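You operate a simulated robot arm through the tools that you are given. There is no shell and no other tool. Be economical: measure what you need, move in short steps, check, and stop when the job is done.

You are at the controls of a simulated two-armed robot. One attempt, no reset.

## Task
Lock the coil on: wind the crank till the flag turns green, push the side plate home, tighten its nuts.
Fine: leave the brake on.
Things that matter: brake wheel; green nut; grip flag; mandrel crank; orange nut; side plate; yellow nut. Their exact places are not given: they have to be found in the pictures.

Only the result counts: the job must be done as asked and must still hold three seconds after the hand-in. Knocking over, shifting, dropping, spilling or breaking anything else fails it.

## Robot
Two 7-joint arms with two-finger parallel grippers on one trunk, on a base that drives. Base frame: it is fixed to the floor where the robot stands at the start and does not move with it; the origin is under the middle of the robot, x ahead of it, y to its left, z up. Units: cm, degrees, N and s.
The left shoulder is at the start at [-8.2, 11.9, 85.1], the right one opposite. With the tool pointing down near the work surface each hand reaches from about 10 to 52 cm from the robot's upright axis, wherever it stands, measured 20 degrees to its own side. Places, roughly: brake wheel [80, -10, 100]; green nut [50, 0, 50]; grip flag [80, 0, 90]; mandrel crank [40, 0, 60]; orange nut [50, -10, 60]; side plate [50, 0, 60]; yellow nut [50, 0, 70]. Payload 3.43 kg a hand.
The TCP of each hand is the grasp point between the finger pads, 3 cm short of the fingertips. In the tool frame z runs along the fingers and y along their closing line. Largest opening 9.4 cm; finger width 2.8, thickness 1; the body of the gripper, 5 by 9.6 cm, starts 5.5 cm behind the TCP.
Orientation is that of the tool frame in the base frame, as a unit quaternion [w, x, y, z]. With the fingers straight down and closing along the base's y, the tool's x points along the base's -x, its y along +y and its z along -z.

## Interface
- The arms move only by the tool drive_tool. It takes "left_series", "right_series" or both (then of equal length, played together; a hand with none holds still); each is a list of rows, each a list of 3 entries, a list of its own where there are three numbers: the shift along the tool's x, y, z in cm, then the turn, a rotation vector about the tool's x, y, z in degrees, then the closure in counts, from 0 (fully open) to 255 (shut). In form: [[[tx, ty, tz], [rx, ry, rz], gripper], ...]. A call has 1 to 20 rows; each row is the pose to reach, as a shift and turn from the pose commanded when the call began, along the tool's axes at that moment. Rows are played at 5 a second. More than 5 cm and 8.6 degrees between two rows, or a gripper value outside its range, and nothing of the call is played. Where a pose cannot be reached the arm comes as near as it can. A force on the tool above 80 N (or 10 N above the force at the start of the call, whichever is more), or a blocked arm, ends the call early, and 0.2 s more pass. The fingers move at their own pace (about 15.3 cm/s each) and stop on an object; they squeeze with about 36 N. The grip force told is the motor's: it shows also when the fingers shut on nothing. Time passes only in rows, and 0.2 s behind the last, so rows that repeat a pose let the fingers close. It gives the time, the measured TCP pose, the force on the tool (base axes), the opening and the grip force at its end, in the units of the frame above (readings bear some noise), with the torque about the TCP (base axes, N m) and any sound that the robot's microphone picked up, and new pictures: "show" is both (left out), scene, wrist or none (wrist: the cameras of the hands that moved).
- Cameras (640 x 400 px; columns grow to the right, rows downward): "scene" is now at [2.05, 0.1, 154.23]; the picture's right is [0.03, -1.00, 0.00], its down [-0.89, -0.03, -0.46] and it looks along [0.46, 0.02, -0.89] (base axes); focal length 250 px, centre (320, 200). "left" rides on the left gripper at [7.6, -1.4, -10.3] in its tool frame; the picture's right is [0.18, 0.98, 0.00], its down [-0.75, 0.14, -0.64] and it looks along [-0.63, 0.12, 0.77] (tool axes); focal length 243 px, centre (320, 200). "right" rides on the right gripper at [7.6, 1.4, -10.2] in its tool frame; the picture's right is [-0.18, 0.98, 0.00], its down [-0.75, -0.14, -0.64] and it looks along [-0.63, -0.12, 0.77] (tool axes); focal length 243 px, centre (320, 200).
- raise_lower(by): slides the trunk up (or, below 0, down) by that many cm; the arms and the scene camera ride with it, the base frame stays. It gives what a move gives, with no picture.
- roll_base(legs): drives the robot by 1 to 6 legs, each [ahead, left, turn to the left] in cm, cm and degrees, along the robot's own axes; the way and the turn of a leg run together, so that a leg with both is an arc; at most 150 cm and 180 degrees a leg. The arms and the cameras ride along, it lands a little off, and it stops where it bumps. It gives what a move gives, and a new picture of the scene camera.
- aim_head(pan, tilt): turns the head with the scene camera to pan (to the left, within 143 degrees either way) and tilt (down, from -29 to 69), counted from straight ahead of the robot. It gives what a move gives, and a new picture of the scene camera.
- probe_pixels(camera, pixels): for up to 12 pixels [column, row] of the newest picture of that camera ("zoom" is the newest enlarged one), the place [x, y, z] in the base frame of the surface seen there, good to about 0.3 cm. No time passes.
- enlarge(camera, box): a new picture of the part [left, top, right, bottom] of that camera's present view, enlarged. No time passes.
- hand_in(): hands the job in; it is judged then, once.

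Go step by step. Measure first, check grasps and placings, and put right what went wrong. The budget is 80 turns and 260 pictures, counting those below and the enlarged ones. Unless the task says otherwise, let go and move clear before handing in, and close with one line.

The tools are called after "Call:" as a command line: name --argument value ..., lists and objects as JSON in quotes. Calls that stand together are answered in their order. drive_tool: Moves the arms, as the interface text tells. Its arguments: {"type":"object","properties":{"left_series":{"type":"array"},"right_series":{"type":"array"},"show":{"type":"string","enum":["both","scene","wrist","none"]}},"required":[]} The other tools are called the same way: raise_lower (by) slides the trunk up or down; roll_base (legs) drives the base; aim_head (pan, tilt) turns the head that bears the scene camera; probe_pixels (camera, pixels) gives the place of the surface under pixels of a picture; enlarge (camera, box) takes an enlarged picture of a part of a camera's view; hand_in () hands the job in.

At the start:

```text
clock: 0.0
left_tool_pos: [41.98, 8.71, 93.42]
left_ee_rot: [-0.001, 0.0, 1.0, 0.0]
left_wrist_force: [0.4, -0.1, -1.1]
left_ft_torque: [-0.02, -0.01, -0.01]
left_width: 9.39
left_grasp_force: 0.1
right_tool_pos: [29.77, -20.65, 87.99]
right_ee_rot: [-0.001, 0.0, 1.0, 0.0]
right_wrist_force: [0.2, 0.2, 0.0]
right_ft_torque: [-0.05, 0.0, 0.01]
right_width: 9.39
right_grasp_force: 0.1
trunk travel left (down, up): [-27.5, 6.0]
robot x, y, heading: [-0.13, -0.36, 0.2]
head pan, tilt: [2.0, 62.6]
```

scene: 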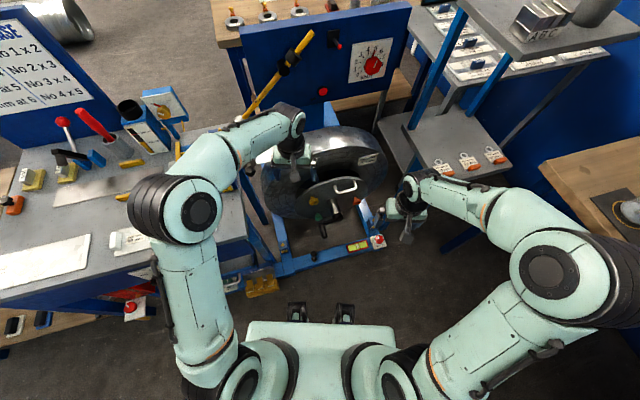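
right: 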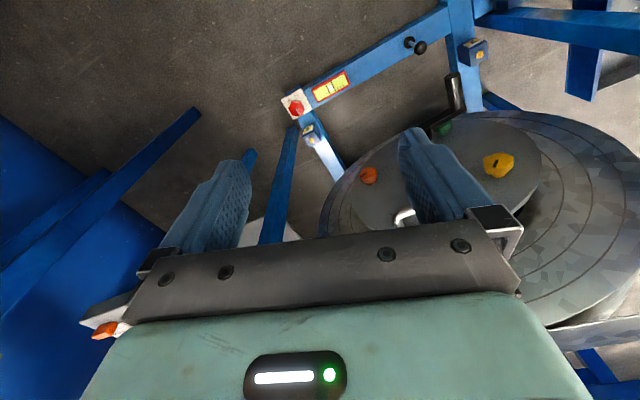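
left: 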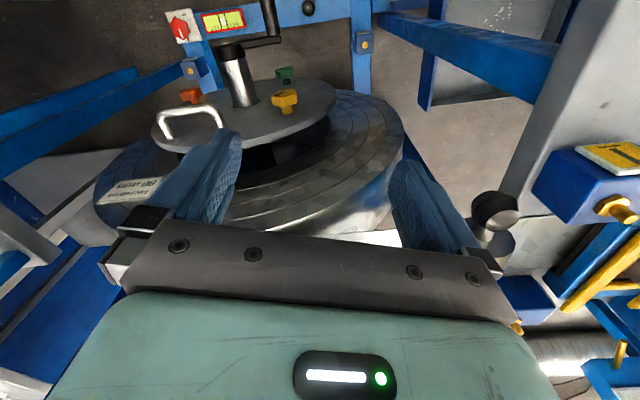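

The coil and its round side plate show at about (325,190) in the scene picture, with the arms hiding part of it. I'll enlarge that area and the board with the signs.

Call:
enlarge --camera "scene" --box '[230, 100, 430, 280]'

Call:
enlarge --camera "scene" --box '[220, 0, 420, 120]'

Call:
enlarge --camera "left" --box '[80, 0, 440, 240]'

```text
2.22 times, centred on (330, 190) of scene
```

zoom: 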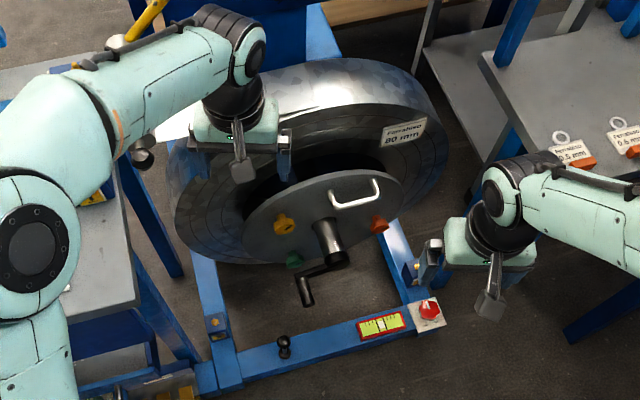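

```text
3.20 times, centred on (320, 60) of scene
```

zoom: 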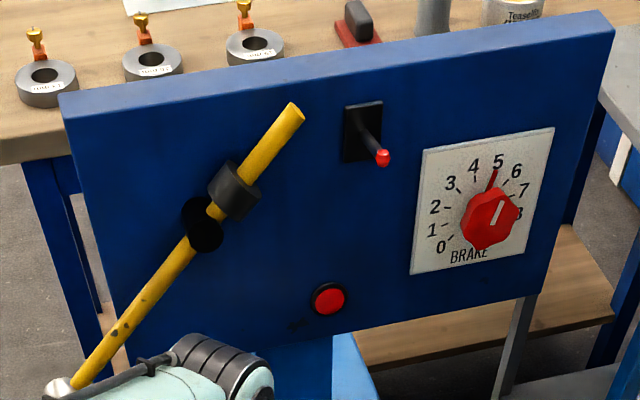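

```text
1.67 times, centred on (260, 120) of left
```

zoom: 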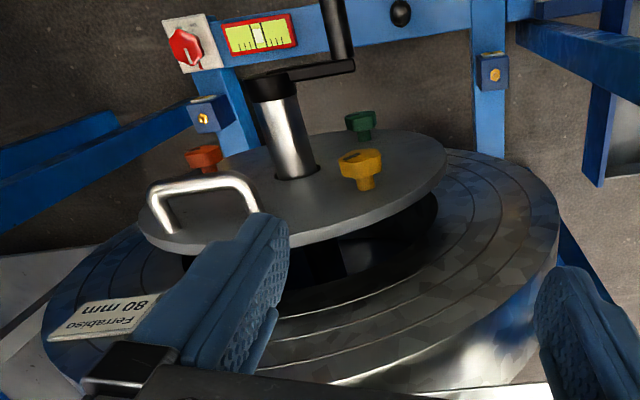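

The plate stands proud of the coil, with the shaft and crank in the middle; the nuts are yellow at (313,200), orange at (357,200) and green at (318,217). I'll probe them in the scene and left pictures.

Call:
probe_pixels --camera "scene" --pixels '[[313, 200], [357, 200], [318, 217], [331, 201], [336, 217], [324, 231], [346, 190], [305, 208], [360, 190], [375, 62], [347, 247], [345, 155]]'

Call:
probe_pixels --camera "zoom" --pixels '[[360, 158], [364, 183], [363, 118], [204, 155], [275, 85], [290, 140], [340, 68], [338, 30], [210, 180], [300, 210], [340, 215], [480, 200]]'

Call:
enlarge --camera "scene" --box '[0, 0, 220, 140]'

```text
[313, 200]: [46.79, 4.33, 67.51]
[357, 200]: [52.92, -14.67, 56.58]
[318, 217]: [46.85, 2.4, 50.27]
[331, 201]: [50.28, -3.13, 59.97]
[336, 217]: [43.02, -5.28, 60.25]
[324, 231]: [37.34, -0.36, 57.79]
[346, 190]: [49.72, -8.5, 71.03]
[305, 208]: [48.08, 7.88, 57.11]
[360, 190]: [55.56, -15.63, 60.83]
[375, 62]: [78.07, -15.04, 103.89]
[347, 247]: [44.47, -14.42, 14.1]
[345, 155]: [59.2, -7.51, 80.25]
```

```text
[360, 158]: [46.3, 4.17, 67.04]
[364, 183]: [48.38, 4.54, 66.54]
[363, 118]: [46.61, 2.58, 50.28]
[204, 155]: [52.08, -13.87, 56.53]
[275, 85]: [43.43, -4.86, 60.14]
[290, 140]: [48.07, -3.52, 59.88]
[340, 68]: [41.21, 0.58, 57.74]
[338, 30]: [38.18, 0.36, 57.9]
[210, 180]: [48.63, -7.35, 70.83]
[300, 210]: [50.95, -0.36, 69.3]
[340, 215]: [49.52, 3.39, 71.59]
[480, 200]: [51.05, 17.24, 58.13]
```

```text
2.86 times, centred on (110, 70) of scene
```

zoom: 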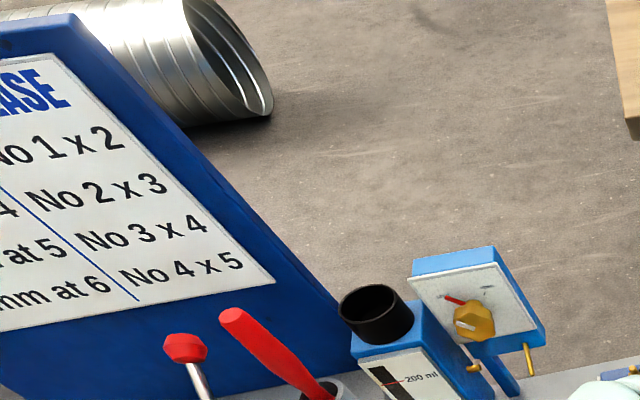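

The plate's outward axis points back toward the robot and slightly right, about 18° from -x. The crank hub is near (43,-5,60). I'll pull the left hand back out of view and look at the panel and flag.

Call:
drive_tool --left_series '[[[3, 1, -1], [0, 0, 0], 0], [[6, 2, -2], [0, 0, 0], 0], [[9, 3, -3], [0, 0, 0], 0], [[12, 4, -4], [0, 0, 0], 0], [[15, 5, -4], [0, 0, 0], 0]]' --show "scene"

Call:
aim_head --pan 0 --tilt 45

```text
clock: 1.2
left_tool_pos: [26.95, 13.76, 97.44]
left_ee_rot: [-0.001, 0.001, 1.0, 0.0]
left_wrist_force: [-0.6, 0.3, -0.3]
left_ft_torque: [-0.01, -0.01, 0.03]
left_width: 9.4
left_grasp_force: 0.0
right_tool_pos: [29.91, -20.63, 88.01]
right_ee_rot: [-0.001, 0.0, 1.0, 0.0]
right_wrist_force: [0.1, 0.0, 0.1]
right_ft_torque: [-0.04, -0.04, 0.0]
right_width: 9.39
right_grasp_force: 0.0
trunk travel left (down, up): [-27.5, 6.0]
robot x, y, heading: [-0.4, -0.22, 0.4]
head pan, tilt: [2.0, 62.6]
```

scene: 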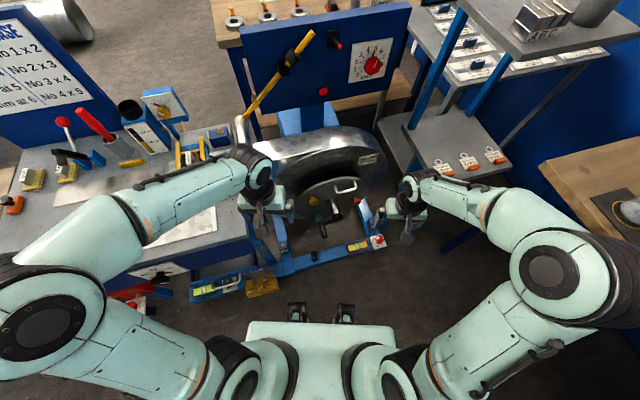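

```text
clock: 2.0
left_tool_pos: [27.01, 13.59, 97.36]
left_ee_rot: [0.0, 0.0, 1.0, 0.0]
left_wrist_force: [-0.5, 0.3, 0.0]
left_ft_torque: [0.0, -0.01, 0.03]
left_width: 9.41
left_grasp_force: 0.1
right_tool_pos: [29.83, -20.68, 87.84]
right_ee_rot: [0.0, 0.001, 1.0, 0.0]
right_wrist_force: [0.1, 1.1, 0.1]
right_ft_torque: [-0.01, 0.02, 0.03]
right_width: 9.41
right_grasp_force: 0.0
trunk travel left (down, up): [-27.5, 6.0]
robot x, y, heading: [0.06, -0.2, 0.2]
head pan, tilt: [0.0, 45.0]
```

scene: 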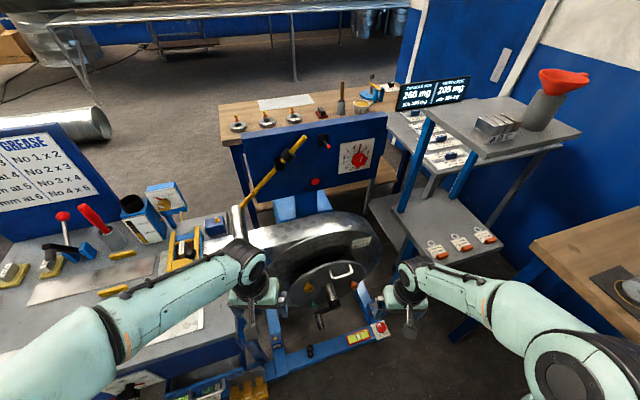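

Call:
enlarge --camera "scene" --box '[225, 105, 395, 215]'

Call:
enlarge --camera "scene" --box '[260, 230, 400, 350]'

Call:
probe_pixels --camera "scene" --pixels '[[315, 182], [363, 160], [295, 150], [327, 143]]'

Call:
probe_pixels --camera "zoom" --pixels '[[230, 180], [300, 180]]'

```text
3.64 times, centred on (310, 160) of scene
```

zoom: 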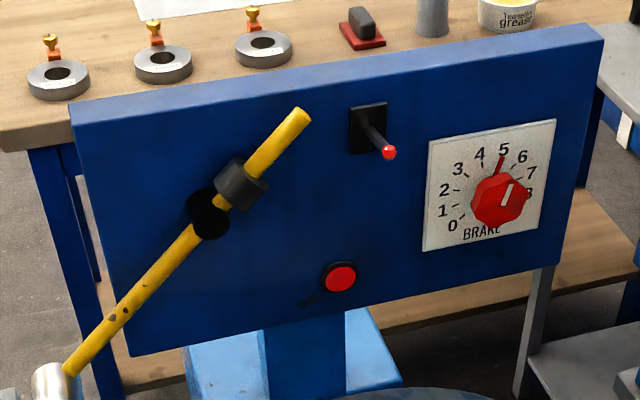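

```text
3.33 times, centred on (330, 290) of scene
```

zoom: 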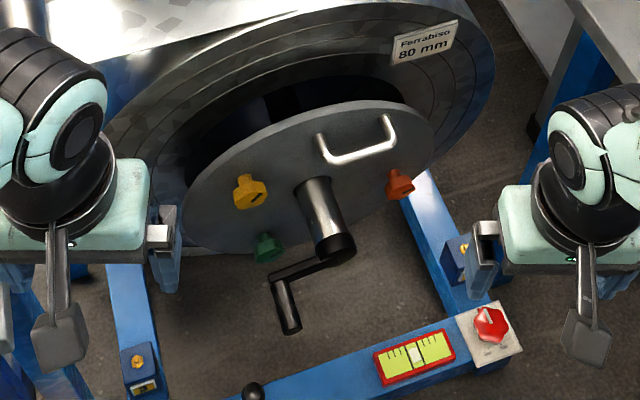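

```text
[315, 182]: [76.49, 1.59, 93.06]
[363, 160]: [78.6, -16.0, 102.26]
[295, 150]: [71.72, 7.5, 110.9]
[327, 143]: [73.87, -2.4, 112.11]
```

```text
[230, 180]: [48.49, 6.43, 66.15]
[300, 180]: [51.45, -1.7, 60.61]
```

The flag is the red disc at (315,182), at (76.5,1.6,93). I'll sample the plate face and the crank more densely to fit the axis.

Call:
probe_pixels --camera "zoom" --pixels '[[205, 220], [220, 170], [280, 130], [400, 115], [420, 160], [370, 200], [285, 215], [345, 175], [338, 245], [273, 283], [287, 315], [293, 330]]'

Call:
probe_pixels --camera "zoom" --pixels '[[250, 190], [265, 245], [400, 185], [240, 190], [320, 190], [318, 220], [410, 90], [150, 200], [450, 170], [200, 180]]'

```text
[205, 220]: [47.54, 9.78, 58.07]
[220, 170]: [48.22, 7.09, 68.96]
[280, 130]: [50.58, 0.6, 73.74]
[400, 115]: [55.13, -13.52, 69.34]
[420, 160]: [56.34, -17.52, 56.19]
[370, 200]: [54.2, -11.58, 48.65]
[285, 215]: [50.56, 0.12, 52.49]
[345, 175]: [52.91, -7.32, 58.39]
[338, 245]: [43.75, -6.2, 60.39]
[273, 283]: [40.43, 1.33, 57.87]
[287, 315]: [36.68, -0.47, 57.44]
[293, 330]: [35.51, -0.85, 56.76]
```

```text
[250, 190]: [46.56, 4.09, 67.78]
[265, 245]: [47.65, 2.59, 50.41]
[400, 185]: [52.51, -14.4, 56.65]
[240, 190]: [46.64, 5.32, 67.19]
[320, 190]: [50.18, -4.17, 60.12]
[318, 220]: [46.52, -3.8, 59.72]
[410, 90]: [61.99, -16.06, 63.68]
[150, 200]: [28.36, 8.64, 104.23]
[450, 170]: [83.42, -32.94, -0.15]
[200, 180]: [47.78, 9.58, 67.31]
```

The plate plane fits an axis yaw of 18°: the face is at s≈48.2 along the axis, the shaft centre is near z 59, and the crank radius is about 7.4 cm. I'll back the base up 12 cm for elbow room, then turn the right tool to point along the axis.

Call:
roll_base --legs '[[-12, 0, 0]]'

```text
clock: 3.2
left_tool_pos: [15.04, 13.79, 97.33]
left_ee_rot: [0.0, 0.0, 1.0, 0.001]
left_wrist_force: [-0.4, 0.1, 0.6]
left_ft_torque: [0.02, -0.01, 0.0]
left_width: 9.4
left_grasp_force: 0.1
right_tool_pos: [17.86, -20.63, 87.89]
right_ee_rot: [-0.001, 0.0, 1.0, 0.0]
right_wrist_force: [-0.1, -0.2, -0.2]
right_ft_torque: [0.01, -0.06, 0.0]
right_width: 9.41
right_grasp_force: 0.0
trunk travel left (down, up): [-27.5, 6.0]
robot x, y, heading: [-12.06, 0.14, 0.0]
head pan, tilt: [0.0, 45.0]
```

scene: 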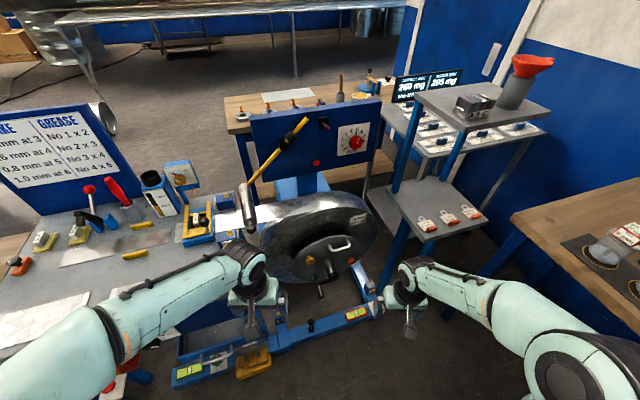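

I'll swing the right hand to a pre-grasp about 6 cm short of the crank handle tip, with the fingers along the axis.

Call:
drive_tool --right_series '[[[-0.81, 1.27, 2.19], [-1.01, -6.36, -1.01], 0], [[-1.63, 2.54, 4.39], [-2.03, -12.73, -2.03], 0], [[-2.44, 3.81, 6.58], [-3.04, -19.09, -3.04], 0], [[-3.26, 5.08, 8.77], [-4.06, -25.46, -4.06], 0], [[-4.07, 6.36, 10.97], [-5.07, -31.82, -5.07], 0], [[-4.88, 7.63, 13.16], [-6.08, -38.18, -6.08], 0], [[-5.7, 8.9, 15.35], [-7.1, -44.55, -7.1], 0], [[-6.51, 10.17, 17.54], [-8.11, -50.91, -8.11], 0], [[-7.33, 11.44, 19.74], [-9.13, -57.28, -9.13], 0], [[-8.14, 12.71, 21.93], [-10.14, -63.64, -10.14], 0], [[-8.95, 13.98, 24.12], [-11.15, -70.0, -11.15], 0], [[-9.77, 15.25, 26.32], [-12.17, -76.37, -12.17], 0], [[-10.58, 16.52, 28.51], [-13.18, -82.73, -13.18], 0], [[-11.4, 17.8, 30.7], [-14.2, -89.1, -14.2], 0], [[-11.4, 17.8, 30.7], [-14.2, -89.1, -14.2], 0]]'

```text
clock: 6.4
left_tool_pos: [15.0, 13.72, 97.41]
left_ee_rot: [0.0, -0.001, 1.0, 0.0]
left_wrist_force: [-1.1, -0.9, -0.1]
left_ft_torque: [-0.02, 0.01, -0.01]
left_width: 9.39
left_grasp_force: 0.1
right_tool_pos: [29.25, -2.74, 57.18]
right_ee_rot: [0.698, -0.111, 0.698, 0.111]
right_wrist_force: [0.9, 0.3, -0.3]
right_ft_torque: [-0.02, 0.01, 0.01]
right_width: 9.4
right_grasp_force: 0.0
trunk travel left (down, up): [-27.5, 6.0]
robot x, y, heading: [-11.9, 0.21, -0.1]
head pan, tilt: [0.0, 45.0]
```

scene: 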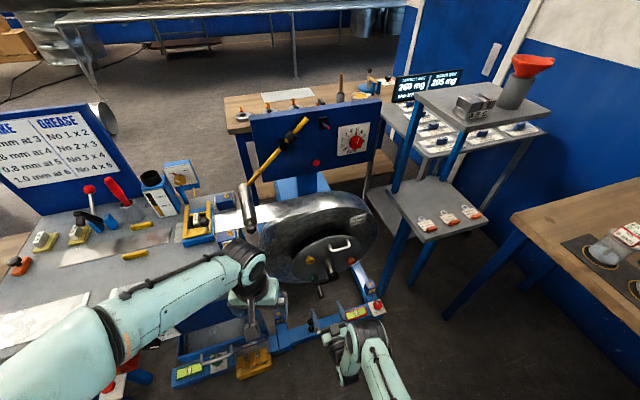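
right: 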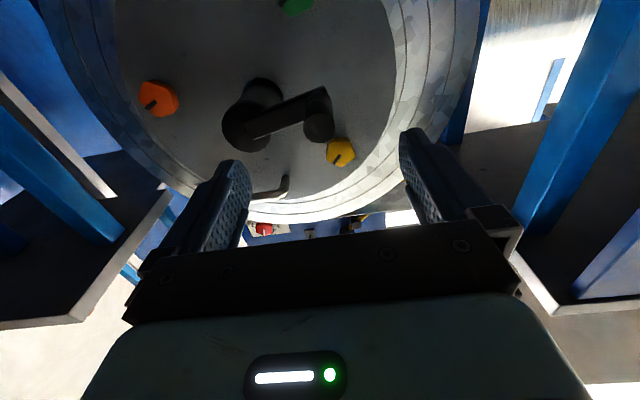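

The tool now points along the axis, and the right camera shows the crank tip at (319,127) and the hub at (250,118). I'll probe them.

Call:
probe_pixels --camera "right" --pixels '[[319, 127], [310, 127], [328, 127], [319, 136], [319, 112], [245, 125], [225, 122], [262, 84], [341, 153], [160, 98], [298, 4], [280, 110]]'

```text
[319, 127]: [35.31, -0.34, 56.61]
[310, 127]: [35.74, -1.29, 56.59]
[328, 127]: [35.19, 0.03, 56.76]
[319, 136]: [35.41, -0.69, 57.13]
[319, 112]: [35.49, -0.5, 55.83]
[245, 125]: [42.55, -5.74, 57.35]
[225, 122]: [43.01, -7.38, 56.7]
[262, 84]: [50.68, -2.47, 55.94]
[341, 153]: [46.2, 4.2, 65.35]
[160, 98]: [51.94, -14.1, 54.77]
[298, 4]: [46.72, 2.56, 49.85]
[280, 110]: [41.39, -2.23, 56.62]
```

The handle tip centre is at about s=33.5, t=-11.45, z=56.6, and the shaft centre at t≈-18.5, z≈58.4. I'll advance 8.4 cm and grip the handle.

Call:
drive_tool --right_series '[[[0.6, 0.2, 2.1], [0, 0, 0], 90], [[0.6, 0.2, 4.2], [0, 0, 0], 90], [[0.6, 0.2, 6.3], [0, 0, 0], 90], [[0.6, 0.2, 8.4], [0, 0, 0], 90], [[0.6, 0.2, 8.4], [0, 0, 0], 90], [[0.6, 0.2, 8.4], [0, 0, 0], 255], [[0.6, 0.2, 8.4], [0, 0, 0], 255], [[0.6, 0.2, 8.4], [0, 0, 0], 255]]'

```text
clock: 8.2
left_tool_pos: [14.9, 13.73, 97.47]
left_ee_rot: [0.0, 0.0, 1.0, 0.0]
left_wrist_force: [0.4, -0.2, 0.8]
left_ft_torque: [-0.03, -0.01, -0.01]
left_width: 9.41
left_grasp_force: 0.0
right_tool_pos: [37.19, -0.13, 56.57]
right_ee_rot: [0.698, -0.11, 0.699, 0.111]
right_wrist_force: [2.8, -7.1, -0.1]
right_ft_torque: [-0.28, 0.62, -0.54]
right_width: 2.28
right_grasp_force: 45.0
trunk travel left (down, up): [-27.5, 6.0]
robot x, y, heading: [-11.94, -0.21, -0.0]
head pan, tilt: [0.0, 45.0]
```

scene: 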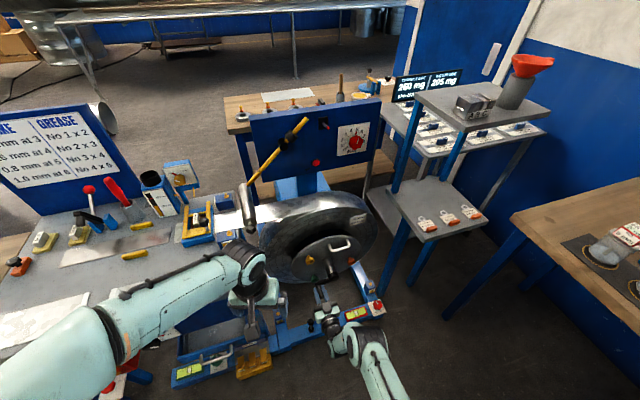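
right: 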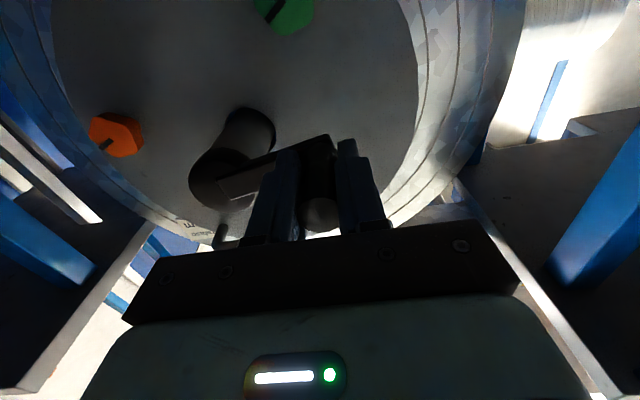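

The handle is gripped at 2.28 cm. I'll try a short clockwise test of 30°, moving up and over from the left side.

Call:
drive_tool --right_series '[[[-1.25, 0.21, 0], [0, 0, 0], 255], [[-2.51, 0.2, 0], [0, 0, 0], 255], [[-3.74, -0.04, 0], [0, 0, 0], 255], [[-3.74, -0.04, 0], [0, 0, 0], 255]]'

Call:
enlarge --camera "scene" --box '[240, 130, 400, 330]'

```text
clock: 9.2
left_tool_pos: [15.17, 13.58, 97.2]
left_ee_rot: [-0.001, 0.0, 1.0, -0.001]
left_wrist_force: [-0.6, 0.5, 0.3]
left_ft_torque: [-0.03, 0.0, -0.01]
left_width: 9.41
left_grasp_force: 0.0
right_tool_pos: [37.23, -0.21, 60.15]
right_ee_rot: [0.696, -0.111, 0.7, 0.111]
right_wrist_force: [8.9, -10.5, -10.5]
right_ft_torque: [-0.1, 1.06, -0.64]
right_width: 2.27
right_grasp_force: 45.1
trunk travel left (down, up): [-27.5, 6.0]
robot x, y, heading: [-12.17, 0.09, -0.1]
head pan, tilt: [0.0, 45.0]
```

scene: 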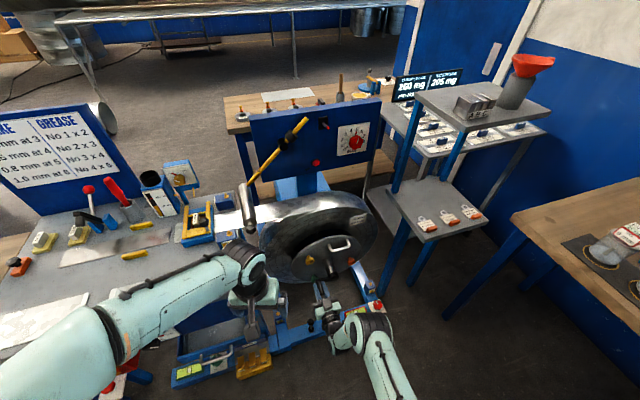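
right: 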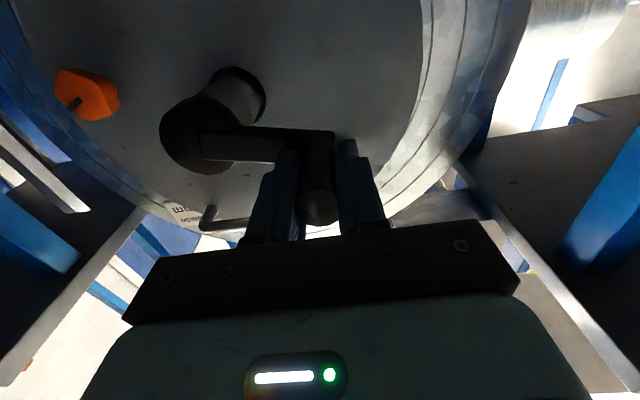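

```text
2.00 times, centred on (320, 230) of scene
```

zoom: 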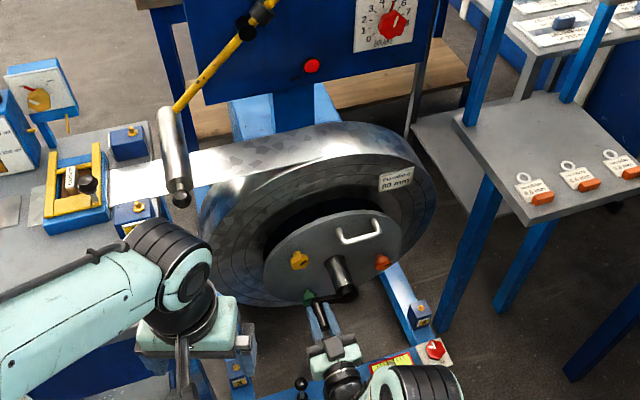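

The crank turned 30° with moderate force and the flag is still red. I'll wind one full revolution clockwise.

Call:
drive_tool --right_series '[[[-2.13, -1.27, 0], [0, 0, 0], 255], [[-3.84, -3.0, 0], [0, 0, 0], 255], [[-4.84, -5.22, 0], [0, 0, 0], 255], [[-5.03, -7.64, 0], [0, 0, 0], 255], [[-4.37, -9.98, 0], [0, 0, 0], 255], [[-2.96, -11.96, 0], [0, 0, 0], 255], [[-0.95, -13.34, 0], [0, 0, 0], 255], [[1.4, -13.94, 0], [0, 0, 0], 255], [[3.82, -13.7, 0], [0, 0, 0], 255], [[6.01, -12.65, 0], [0, 0, 0], 255], [[7.72, -10.92, 0], [0, 0, 0], 255], [[8.72, -8.7, 0], [0, 0, 0], 255], [[8.91, -6.28, 0], [0, 0, 0], 255], [[8.25, -3.94, 0], [0, 0, 0], 255], [[6.84, -1.96, 0], [0, 0, 0], 255], [[4.83, -0.59, 0], [0, 0, 0], 255], [[2.48, 0.02, 0], [0, 0, 0], 255], [[0.06, -0.22, 0], [0, 0, 0], 255]]'

Call:
enlarge --camera "scene" --box '[240, 130, 400, 330]'

```text
clock: 10.4
left_tool_pos: [14.73, 13.61, 97.6]
left_ee_rot: [0.001, -0.002, 1.0, 0.001]
left_wrist_force: [0.1, -0.9, 0.2]
left_ft_torque: [0.04, 0.03, 0.01]
left_width: 9.38
left_grasp_force: 0.0
right_tool_pos: [39.05, -5.25, 65.5]
right_ee_rot: [0.697, -0.123, 0.693, 0.139]
right_wrist_force: [-20.1, 11.3, 13.9]
right_ft_torque: [-0.15, 0.43, -2.37]
right_width: 2.58
right_grasp_force: 45.1
trunk travel left (down, up): [-27.5, 6.0]
robot x, y, heading: [-11.89, -0.01, 0.3]
head pan, tilt: [0.0, 45.0]
stopped in row 5 (right hand): the force on the tool passed its limit at 89 N (the readings are from after the stop); the commanded pose is now the measured one
```

scene: 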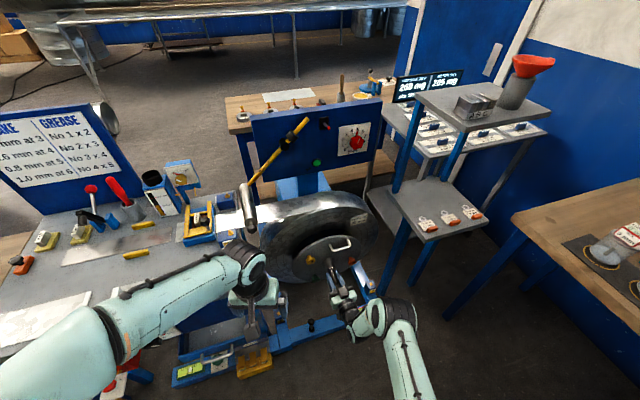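
right: 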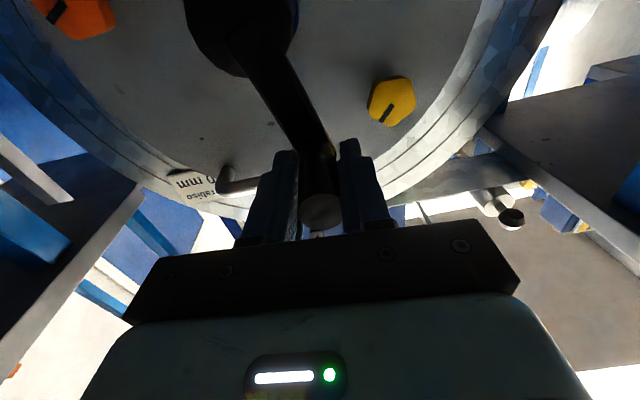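

```text
2.00 times, centred on (320, 230) of scene
```

zoom: 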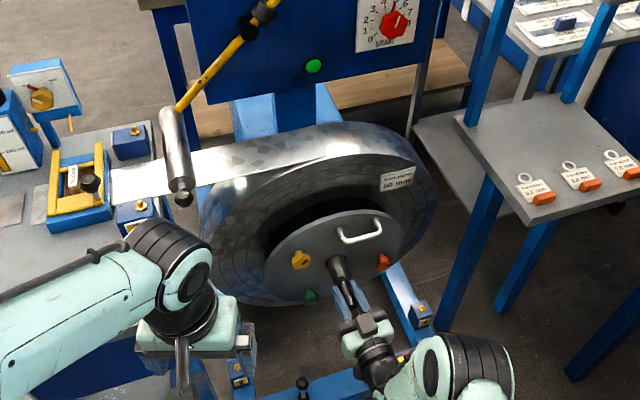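

The flag at zoom (313,66) is green, and the crank has met its stop near the top. I'll release the handle and back straight off.

Call:
drive_tool --right_series '[[[0, 0, 0], [0, 0, 0], 100], [[0, 0, 0], [0, 0, 0], 100], [[0, 0, 0], [0, 0, 0], 100], [[0, 0, -3], [0, 0, 0], 100], [[0, 0, -6], [0, 0, 0], 100], [[0, 0, -9], [0, 0, 0], 100], [[0, 0, -12], [0, 0, 0], 100]]'

Call:
enlarge --camera "scene" --box '[240, 130, 400, 330]'

```text
clock: 12.0
left_tool_pos: [14.88, 13.83, 97.42]
left_ee_rot: [0.0, -0.003, 1.0, -0.001]
left_wrist_force: [0.6, 0.3, 0.4]
left_ft_torque: [0.02, 0.01, 0.0]
left_width: 9.39
left_grasp_force: 0.1
right_tool_pos: [28.23, -9.87, 65.45]
right_ee_rot: [0.695, -0.123, 0.695, 0.137]
right_wrist_force: [-0.3, -0.4, 0.0]
right_ft_torque: [0.01, -0.01, 0.01]
right_width: 5.72
right_grasp_force: 0.0
trunk travel left (down, up): [-27.5, 6.0]
robot x, y, heading: [-12.07, 0.23, 0.4]
head pan, tilt: [0.0, 45.0]
```

scene: 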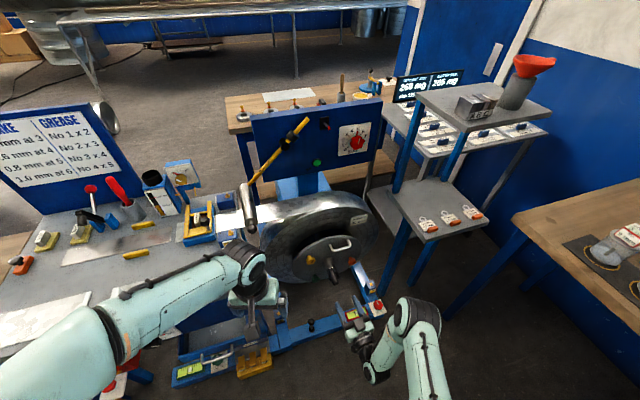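
right: 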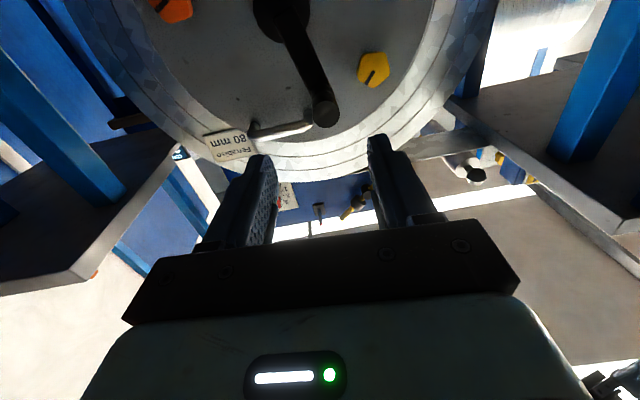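

```text
2.00 times, centred on (320, 230) of scene
```

zoom: 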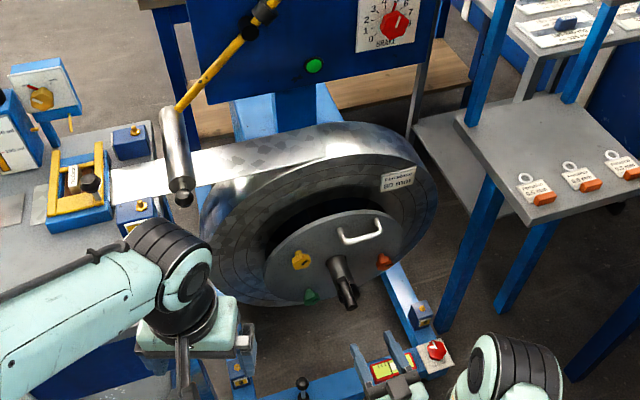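

The flag stays green with the handle released. Next I'll close the fingers, drop to z≈51 below the shaft and straighten the tool, ready to push the plate.

Call:
drive_tool --right_series '[[[3.6, -0.4, 0], [0.8, 0, -0.3], 255], [[7.2, -0.7, 0], [1.6, 0.1, -0.6], 255], [[10.8, -1.0, 0], [2.4, 0.1, -0.9], 255], [[14.5, -1.4, 0], [3.1, 0.2, -1.1], 255], [[14.5, -1.4, 0], [3.1, 0.2, -1.1], 255]]' --show "wrist"

Call:
probe_pixels --camera "right" --pixels '[[320, 60], [300, 30], [250, 80]]'

```text
clock: 13.2
left_tool_pos: [14.96, 13.89, 97.36]
left_ee_rot: [0.0, -0.002, 1.0, 0.0]
left_wrist_force: [1.5, 0.2, 0.7]
left_ft_torque: [0.01, -0.01, 0.02]
left_width: 9.39
left_grasp_force: 0.0
right_tool_pos: [28.68, -11.26, 50.71]
right_ee_rot: [0.698, -0.112, 0.699, 0.109]
right_wrist_force: [0.3, -0.7, -1.0]
right_ft_torque: [0.02, 0.0, 0.0]
right_width: 0.0
right_grasp_force: 33.3
trunk travel left (down, up): [-27.5, 6.0]
robot x, y, heading: [-11.87, -0.14, 0.1]
head pan, tilt: [0.0, 45.0]
```

right: 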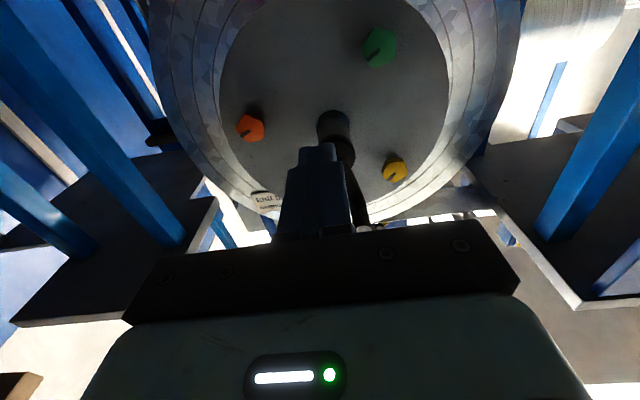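

```text
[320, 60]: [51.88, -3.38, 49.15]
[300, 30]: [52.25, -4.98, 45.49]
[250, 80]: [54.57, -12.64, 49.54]
```

The tool is aligned at s=23.8, t=-19.6, z=50.7, with clear plate in front. I'll advance to contact near +21.4 and then push on in small steps.

Call:
drive_tool --right_series '[[[0, 0, 4], [0, 0, 0], 255], [[0, 0, 8], [0, 0, 0], 255], [[0, 0, 12], [0, 0, 0], 255], [[0, 0, 16], [0, 0, 0], 255], [[0, 0, 19], [0, 0, 0], 255], [[0, 0, 20.5], [0, 0, 0], 255], [[0, 0, 21.5], [0, 0, 0], 255], [[0, 0, 22.3], [0, 0, 0], 255], [[0, 0, 23.1], [0, 0, 0], 255], [[0, 0, 23.9], [0, 0, 0], 255], [[0, 0, 24.7], [0, 0, 0], 255]]'

Call:
enlarge --camera "scene" --box '[250, 200, 390, 310]'

```text
clock: 15.6
left_tool_pos: [14.91, 13.87, 97.41]
left_ee_rot: [0.0, -0.003, 1.0, 0.0]
left_wrist_force: [-0.4, -0.3, 0.4]
left_ft_torque: [-0.01, 0.04, 0.01]
left_width: 9.38
left_grasp_force: 0.0
right_tool_pos: [43.47, -4.01, 54.11]
right_ee_rot: [0.695, -0.111, 0.701, 0.11]
right_wrist_force: [-9.8, 5.6, -17.6]
right_ft_torque: [0.17, -0.24, -0.17]
right_width: 0.01
right_grasp_force: 33.0
right hand out of reach, approached as far as the arm can: row 3, 4, 5, 6, 7, 8, 9, 10, 11
trunk travel left (down, up): [-27.5, 6.0]
robot x, y, heading: [-11.88, 0.13, 0.5]
head pan, tilt: [0.0, 45.0]
```

scene: 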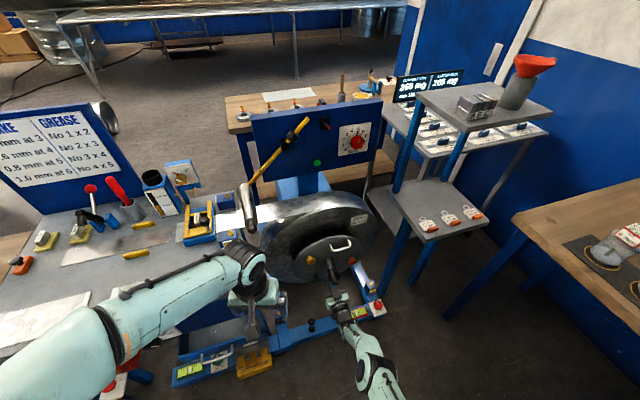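
right: 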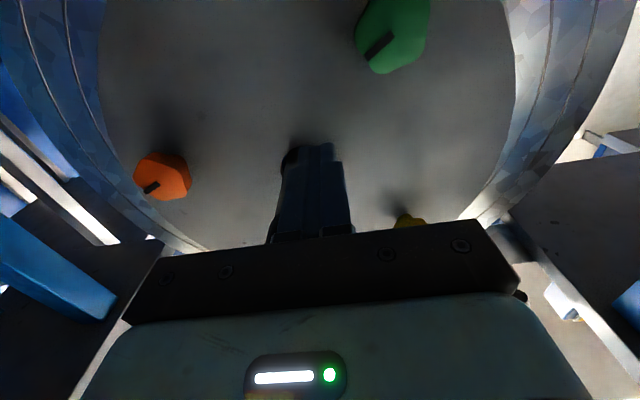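

```text
3.64 times, centred on (320, 255) of scene
```

zoom: 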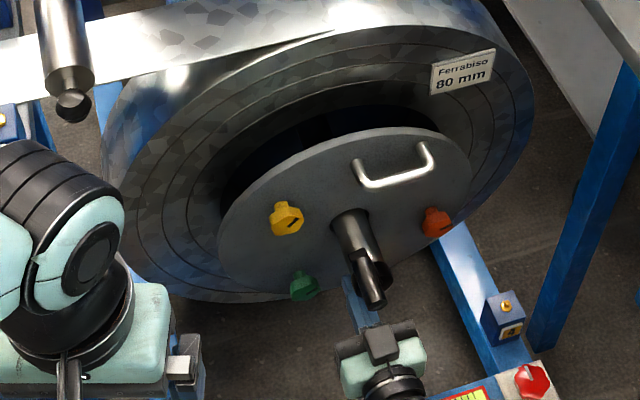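

The right arm ran out of reach at s≈40 and drifted up under the shaft. I'll back off, lower the trunk, and drive the base closer.

Call:
drive_tool --right_series '[[[0.5, 0, -4], [0, 0, 0], 255], [[0.5, 0, -8], [0, 0, 0], 255], [[0.5, 0, -12], [0, 0, 0], 255], [[0.5, 0, -16], [0, 0, 0], 255], [[0.5, 0, -20], [0, 0, 0], 255]]' --show "none"

Call:
raise_lower --by -12

Call:
aim_head --pan 0 --tilt 52

```text
clock: 16.8
left_tool_pos: [14.8, 13.85, 97.43]
left_ee_rot: [0.0, -0.001, 1.0, 0.0]
left_wrist_force: [0.0, -0.1, 0.0]
left_ft_torque: [-0.01, 0.03, 0.04]
left_width: 9.39
left_grasp_force: 0.1
right_tool_pos: [24.56, -10.36, 54.4]
right_ee_rot: [0.699, -0.109, 0.699, 0.109]
right_wrist_force: [0.3, 0.5, -0.6]
right_ft_torque: [0.05, 0.01, 0.03]
right_width: 0.02
right_grasp_force: 32.5
trunk travel left (down, up): [-27.5, 6.0]
robot x, y, heading: [-12.22, -0.12, 0.4]
head pan, tilt: [0.0, 45.0]
```

```text
clock: 18.3
left_tool_pos: [15.02, 13.81, 85.55]
left_ee_rot: [0.0, -0.002, 1.0, 0.0]
left_wrist_force: [0.6, 0.0, -0.8]
left_ft_torque: [0.0, 0.03, 0.02]
left_width: 9.42
left_grasp_force: 0.0
right_tool_pos: [24.68, -10.58, 41.99]
right_ee_rot: [0.698, -0.112, 0.698, 0.11]
right_wrist_force: [0.9, 0.7, 0.7]
right_ft_torque: [-0.02, -0.02, 0.01]
right_width: 0.0
right_grasp_force: 33.2
trunk travel left (down, up): [-15.5, 18.0]
robot x, y, heading: [-12.13, 0.22, 0.3]
head pan, tilt: [0.0, 45.0]
```

```text
clock: 18.9
left_tool_pos: [14.89, 13.76, 85.3]
left_ee_rot: [0.0, -0.002, 1.0, 0.0]
left_wrist_force: [-0.5, 0.4, 0.5]
left_ft_torque: [-0.01, 0.01, 0.01]
left_width: 9.43
left_grasp_force: 0.0
right_tool_pos: [24.65, -10.38, 42.13]
right_ee_rot: [0.698, -0.11, 0.699, 0.11]
right_wrist_force: [0.1, -0.5, 0.1]
right_ft_torque: [0.02, -0.04, 0.03]
right_width: 0.0
right_grasp_force: 33.0
trunk travel left (down, up): [-15.5, 18.0]
robot x, y, heading: [-12.06, 0.57, 0.3]
head pan, tilt: [0.0, 52.0]
```

scene: 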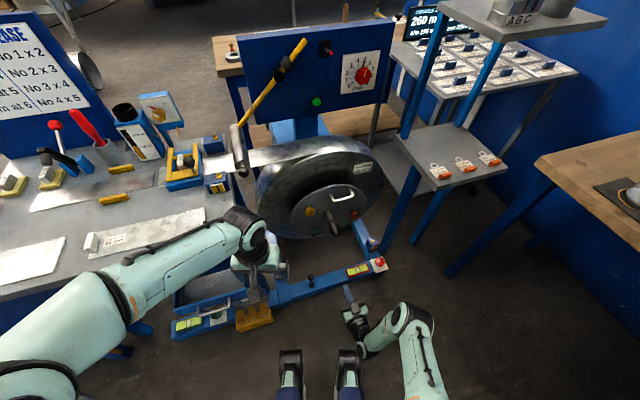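

The left forearm now hangs over the left table, so I'll check the clearance before driving ahead.

Call:
probe_pixels --camera "scene" --pixels '[[60, 220], [150, 235], [200, 250], [100, 300], [40, 340], [20, 380], [200, 225], [180, 168], [125, 110], [240, 240], [350, 310], [250, 320]]'

```text
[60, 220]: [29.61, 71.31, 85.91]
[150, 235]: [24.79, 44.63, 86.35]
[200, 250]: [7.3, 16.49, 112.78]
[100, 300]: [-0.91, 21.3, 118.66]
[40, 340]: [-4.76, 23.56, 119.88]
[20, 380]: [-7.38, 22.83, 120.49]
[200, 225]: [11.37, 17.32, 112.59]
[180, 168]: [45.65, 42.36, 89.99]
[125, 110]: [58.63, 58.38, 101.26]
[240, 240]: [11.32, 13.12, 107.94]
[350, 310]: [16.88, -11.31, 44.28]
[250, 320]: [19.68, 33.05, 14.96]
```

The table top is at z≈86 and the left arm is above 107, so it's clear. I'll drive ahead 11 cm.

Call:
roll_base --legs '[[11, 0, 0]]'

```text
clock: 20.1
left_tool_pos: [25.73, 13.77, 85.35]
left_ee_rot: [-0.001, -0.003, 1.0, 0.0]
left_wrist_force: [0.4, -0.3, 0.6]
left_ft_torque: [-0.01, 0.07, 0.01]
left_width: 9.38
left_grasp_force: 0.2
right_tool_pos: [35.37, -10.41, 41.96]
right_ee_rot: [0.698, -0.111, 0.699, 0.109]
right_wrist_force: [0.5, -0.5, 0.4]
right_ft_torque: [0.02, -0.01, 0.03]
right_width: 0.0
right_grasp_force: 33.5
trunk travel left (down, up): [-15.5, 18.0]
robot x, y, heading: [-1.25, -0.14, 0.3]
head pan, tilt: [0.0, 52.0]
```

scene: 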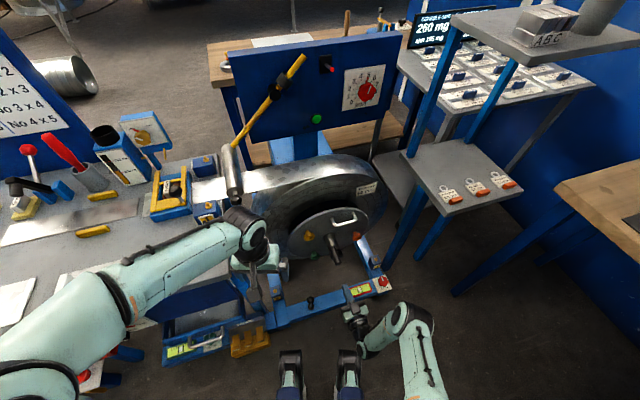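

The right tool is at s=30.4, t=-20.8, z=42. I'll rise to z≈50, then advance to contact (about +14.8) and push.

Call:
drive_tool --right_series '[[[-4.2, 0.7, 1], [0, 0, 0], 255], [[-8.2, 1.3, 2], [0, 0, 0], 255], [[-8.2, 1.3, 6], [0, 0, 0], 255], [[-8.2, 1.3, 10], [0, 0, 0], 255], [[-8.2, 1.3, 13], [0, 0, 0], 255], [[-8.2, 1.3, 14.5], [0, 0, 0], 255], [[-8.2, 1.3, 15.3], [0, 0, 0], 255], [[-8.2, 1.3, 16.1], [0, 0, 0], 255], [[-8.2, 1.3, 16.9], [0, 0, 0], 255], [[-8.2, 1.3, 17.7], [0, 0, 0], 255]]'

Call:
enlarge --camera "scene" --box '[250, 150, 410, 270]'

```text
clock: 22.3
left_tool_pos: [25.73, 13.83, 85.38]
left_ee_rot: [0.0, -0.002, 1.0, 0.0]
left_wrist_force: [-0.4, -0.7, -0.7]
left_ft_torque: [0.01, -0.02, 0.01]
left_width: 9.41
left_grasp_force: 0.0
right_tool_pos: [52.03, -3.69, 50.22]
right_ee_rot: [0.698, -0.112, 0.699, 0.108]
right_wrist_force: [-2.3, -2.9, -0.1]
right_ft_torque: [0.05, 0.0, -0.07]
right_width: 0.02
right_grasp_force: 32.9
trunk travel left (down, up): [-15.5, 18.0]
robot x, y, heading: [-0.99, 0.12, 0.5]
head pan, tilt: [0.0, 52.0]
```

scene: 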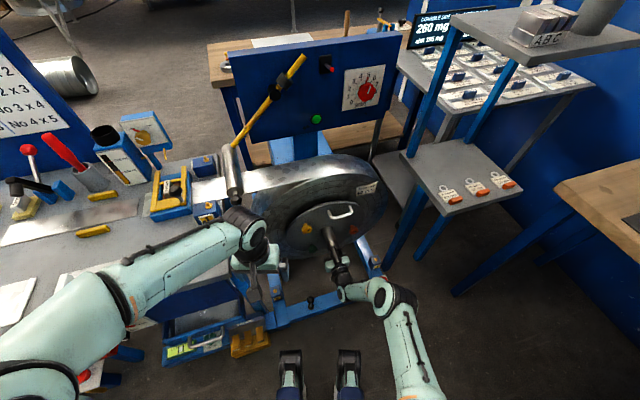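
right: 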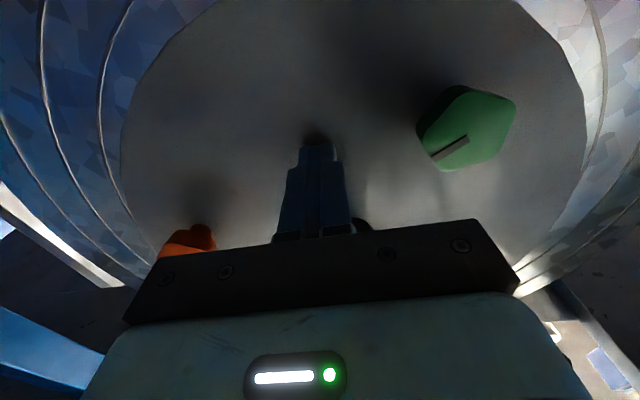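

```text
3.33 times, centred on (330, 210) of scene
```

zoom: 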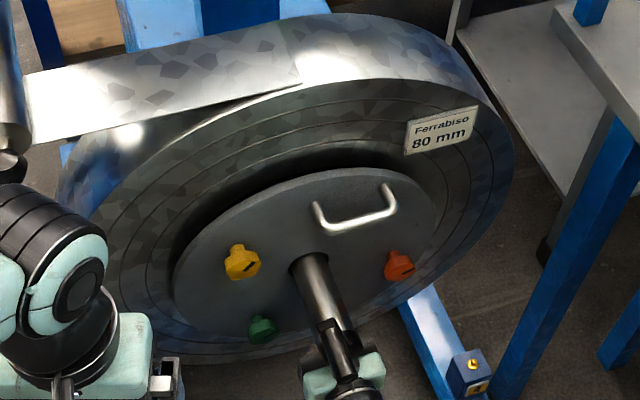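

The plate is sliding in easily, about 3 cm so far. I'll keep pushing until it meets firm resistance.

Call:
drive_tool --right_series '[[[0, 0, 0.7], [0, 0, 0], 255], [[0, 0, 1.4], [0, 0, 0], 255], [[0, 0, 2.1], [0, 0, 0], 255], [[0, 0, 2.8], [0, 0, 0], 255], [[0, 0, 3.5], [0, 0, 0], 255]]'

Call:
enlarge --camera "scene" --box '[250, 150, 410, 270]'

```text
clock: 23.2
left_tool_pos: [25.36, 13.75, 85.45]
left_ee_rot: [0.001, -0.001, 1.0, -0.001]
left_wrist_force: [-0.6, -0.7, 0.3]
left_ft_torque: [0.01, -0.01, -0.01]
left_width: 9.38
left_grasp_force: 0.0
right_tool_pos: [53.14, -3.34, 49.87]
right_ee_rot: [0.698, -0.11, 0.699, 0.109]
right_wrist_force: [-4.6, 0.2, 3.2]
right_ft_torque: [-0.06, 0.27, -0.06]
right_width: 0.01
right_grasp_force: 33.1
trunk travel left (down, up): [-15.5, 18.0]
robot x, y, heading: [-1.51, 0.16, -0.1]
head pan, tilt: [0.0, 52.0]
stopped in row 4 (right hand): the force on the tool passed its limit at 100 N (the readings are from after the stop); the commanded pose is now the measured one
```

scene: 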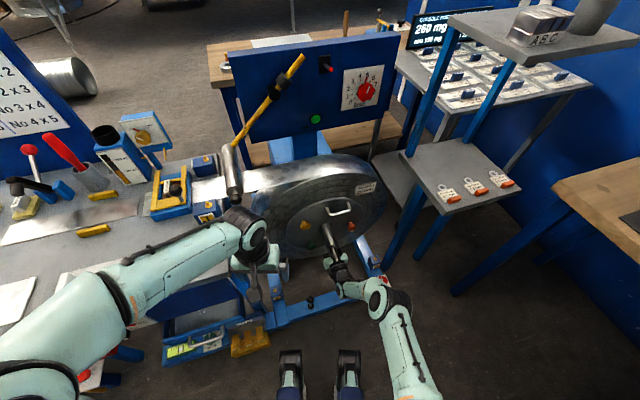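
right: 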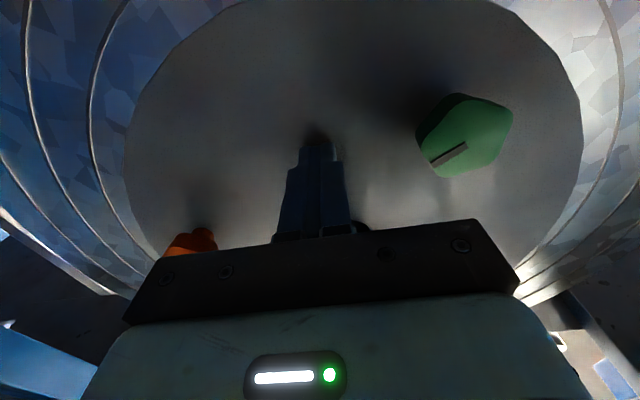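

```text
3.33 times, centred on (330, 210) of scene
```

zoom: 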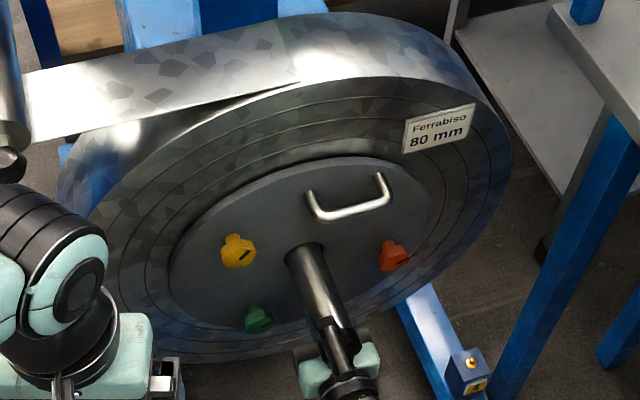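

The plate is seated flush on the coil at s≈52.5, with a hard stop. I'll back off and measure the nuts in their new places.

Call:
drive_tool --right_series '[[[0.3, 0, -3], [0, 0, 0], 255], [[0.3, 0, -6], [0, 0, 0], 255], [[0.3, 0, -10], [0, 0, 0], 255], [[0.3, 0, -14], [0, 0, 0], 255]]' --show "wrist"

Call:
enlarge --camera "scene" --box '[280, 190, 376, 250]'

Call:
probe_pixels --camera "scene" --pixels '[[307, 222], [311, 245], [353, 227], [305, 238], [345, 218]]'

```text
clock: 24.2
left_tool_pos: [25.54, 13.81, 85.36]
left_ee_rot: [0.0, -0.002, 1.0, 0.0]
left_wrist_force: [-0.8, -0.3, 0.5]
left_ft_torque: [-0.01, -0.01, 0.01]
left_width: 9.44
left_grasp_force: 0.1
right_tool_pos: [39.96, -7.41, 49.59]
right_ee_rot: [0.698, -0.111, 0.699, 0.11]
right_wrist_force: [0.9, 0.4, -0.4]
right_ft_torque: [0.01, 0.0, -0.02]
right_width: 0.0
right_grasp_force: 33.4
trunk travel left (down, up): [-15.5, 18.0]
robot x, y, heading: [-1.08, 0.02, 0.4]
head pan, tilt: [0.0, 52.0]
```

right: 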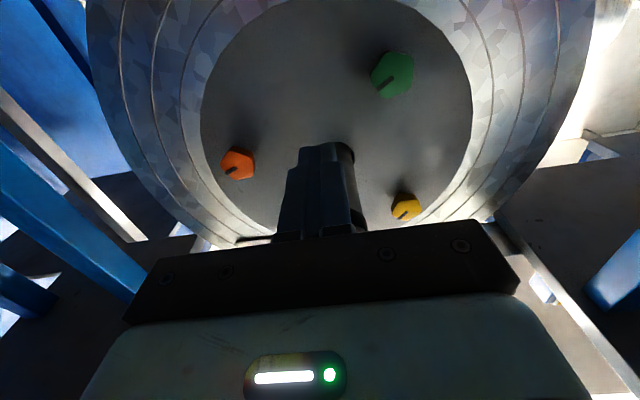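

```text
6.67 times, centred on (328, 220) of scene
```

zoom: 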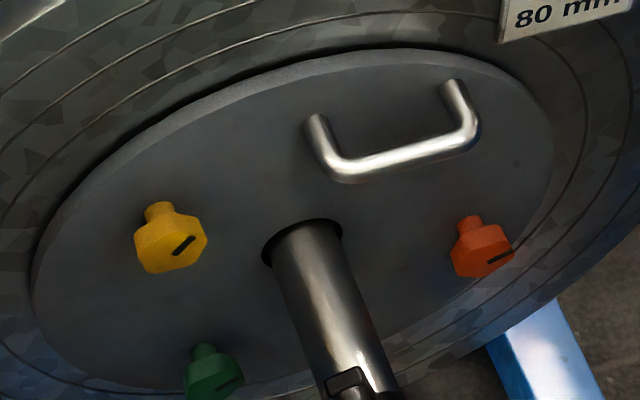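

```text
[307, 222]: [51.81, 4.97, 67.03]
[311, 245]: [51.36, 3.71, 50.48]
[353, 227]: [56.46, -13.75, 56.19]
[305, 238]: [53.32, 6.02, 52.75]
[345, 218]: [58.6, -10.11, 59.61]
```

The nuts are pentagon heads on short necks. I'll take close-ups through the right camera to find each face centre and size.

Call:
enlarge --camera "right" --box '[360, 40, 440, 110]'

Call:
probe_pixels --camera "zoom" --pixels '[[320, 190], [200, 160], [255, 260], [320, 120], [420, 160], [390, 290], [390, 230], [250, 190], [350, 150], [440, 230]]'

Call:
probe_pixels --camera "right" --pixels '[[239, 163], [240, 152], [223, 166], [252, 166], [240, 178], [230, 172], [406, 208], [400, 200], [421, 208], [394, 210], [406, 218], [410, 202]]'

```text
5.71 times, centred on (400, 75) of right
```

zoom: 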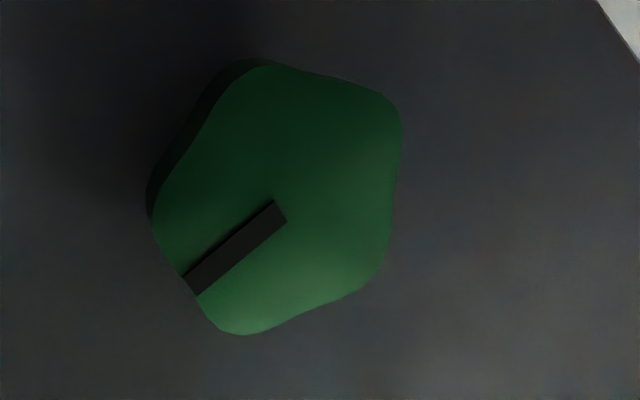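

```text
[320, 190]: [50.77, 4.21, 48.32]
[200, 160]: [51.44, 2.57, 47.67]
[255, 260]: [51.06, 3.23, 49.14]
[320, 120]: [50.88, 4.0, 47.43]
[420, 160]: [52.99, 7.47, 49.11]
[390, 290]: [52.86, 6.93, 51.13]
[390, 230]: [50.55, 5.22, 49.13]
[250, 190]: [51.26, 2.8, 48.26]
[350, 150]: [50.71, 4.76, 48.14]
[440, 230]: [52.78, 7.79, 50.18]
```

```text
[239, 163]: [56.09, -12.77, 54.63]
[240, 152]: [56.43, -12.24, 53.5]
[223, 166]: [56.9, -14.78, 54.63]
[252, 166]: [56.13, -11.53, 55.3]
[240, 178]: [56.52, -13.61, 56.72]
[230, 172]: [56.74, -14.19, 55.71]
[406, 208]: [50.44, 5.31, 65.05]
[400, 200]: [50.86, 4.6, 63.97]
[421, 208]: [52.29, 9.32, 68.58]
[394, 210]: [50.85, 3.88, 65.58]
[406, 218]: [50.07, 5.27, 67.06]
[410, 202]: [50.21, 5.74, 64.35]
```

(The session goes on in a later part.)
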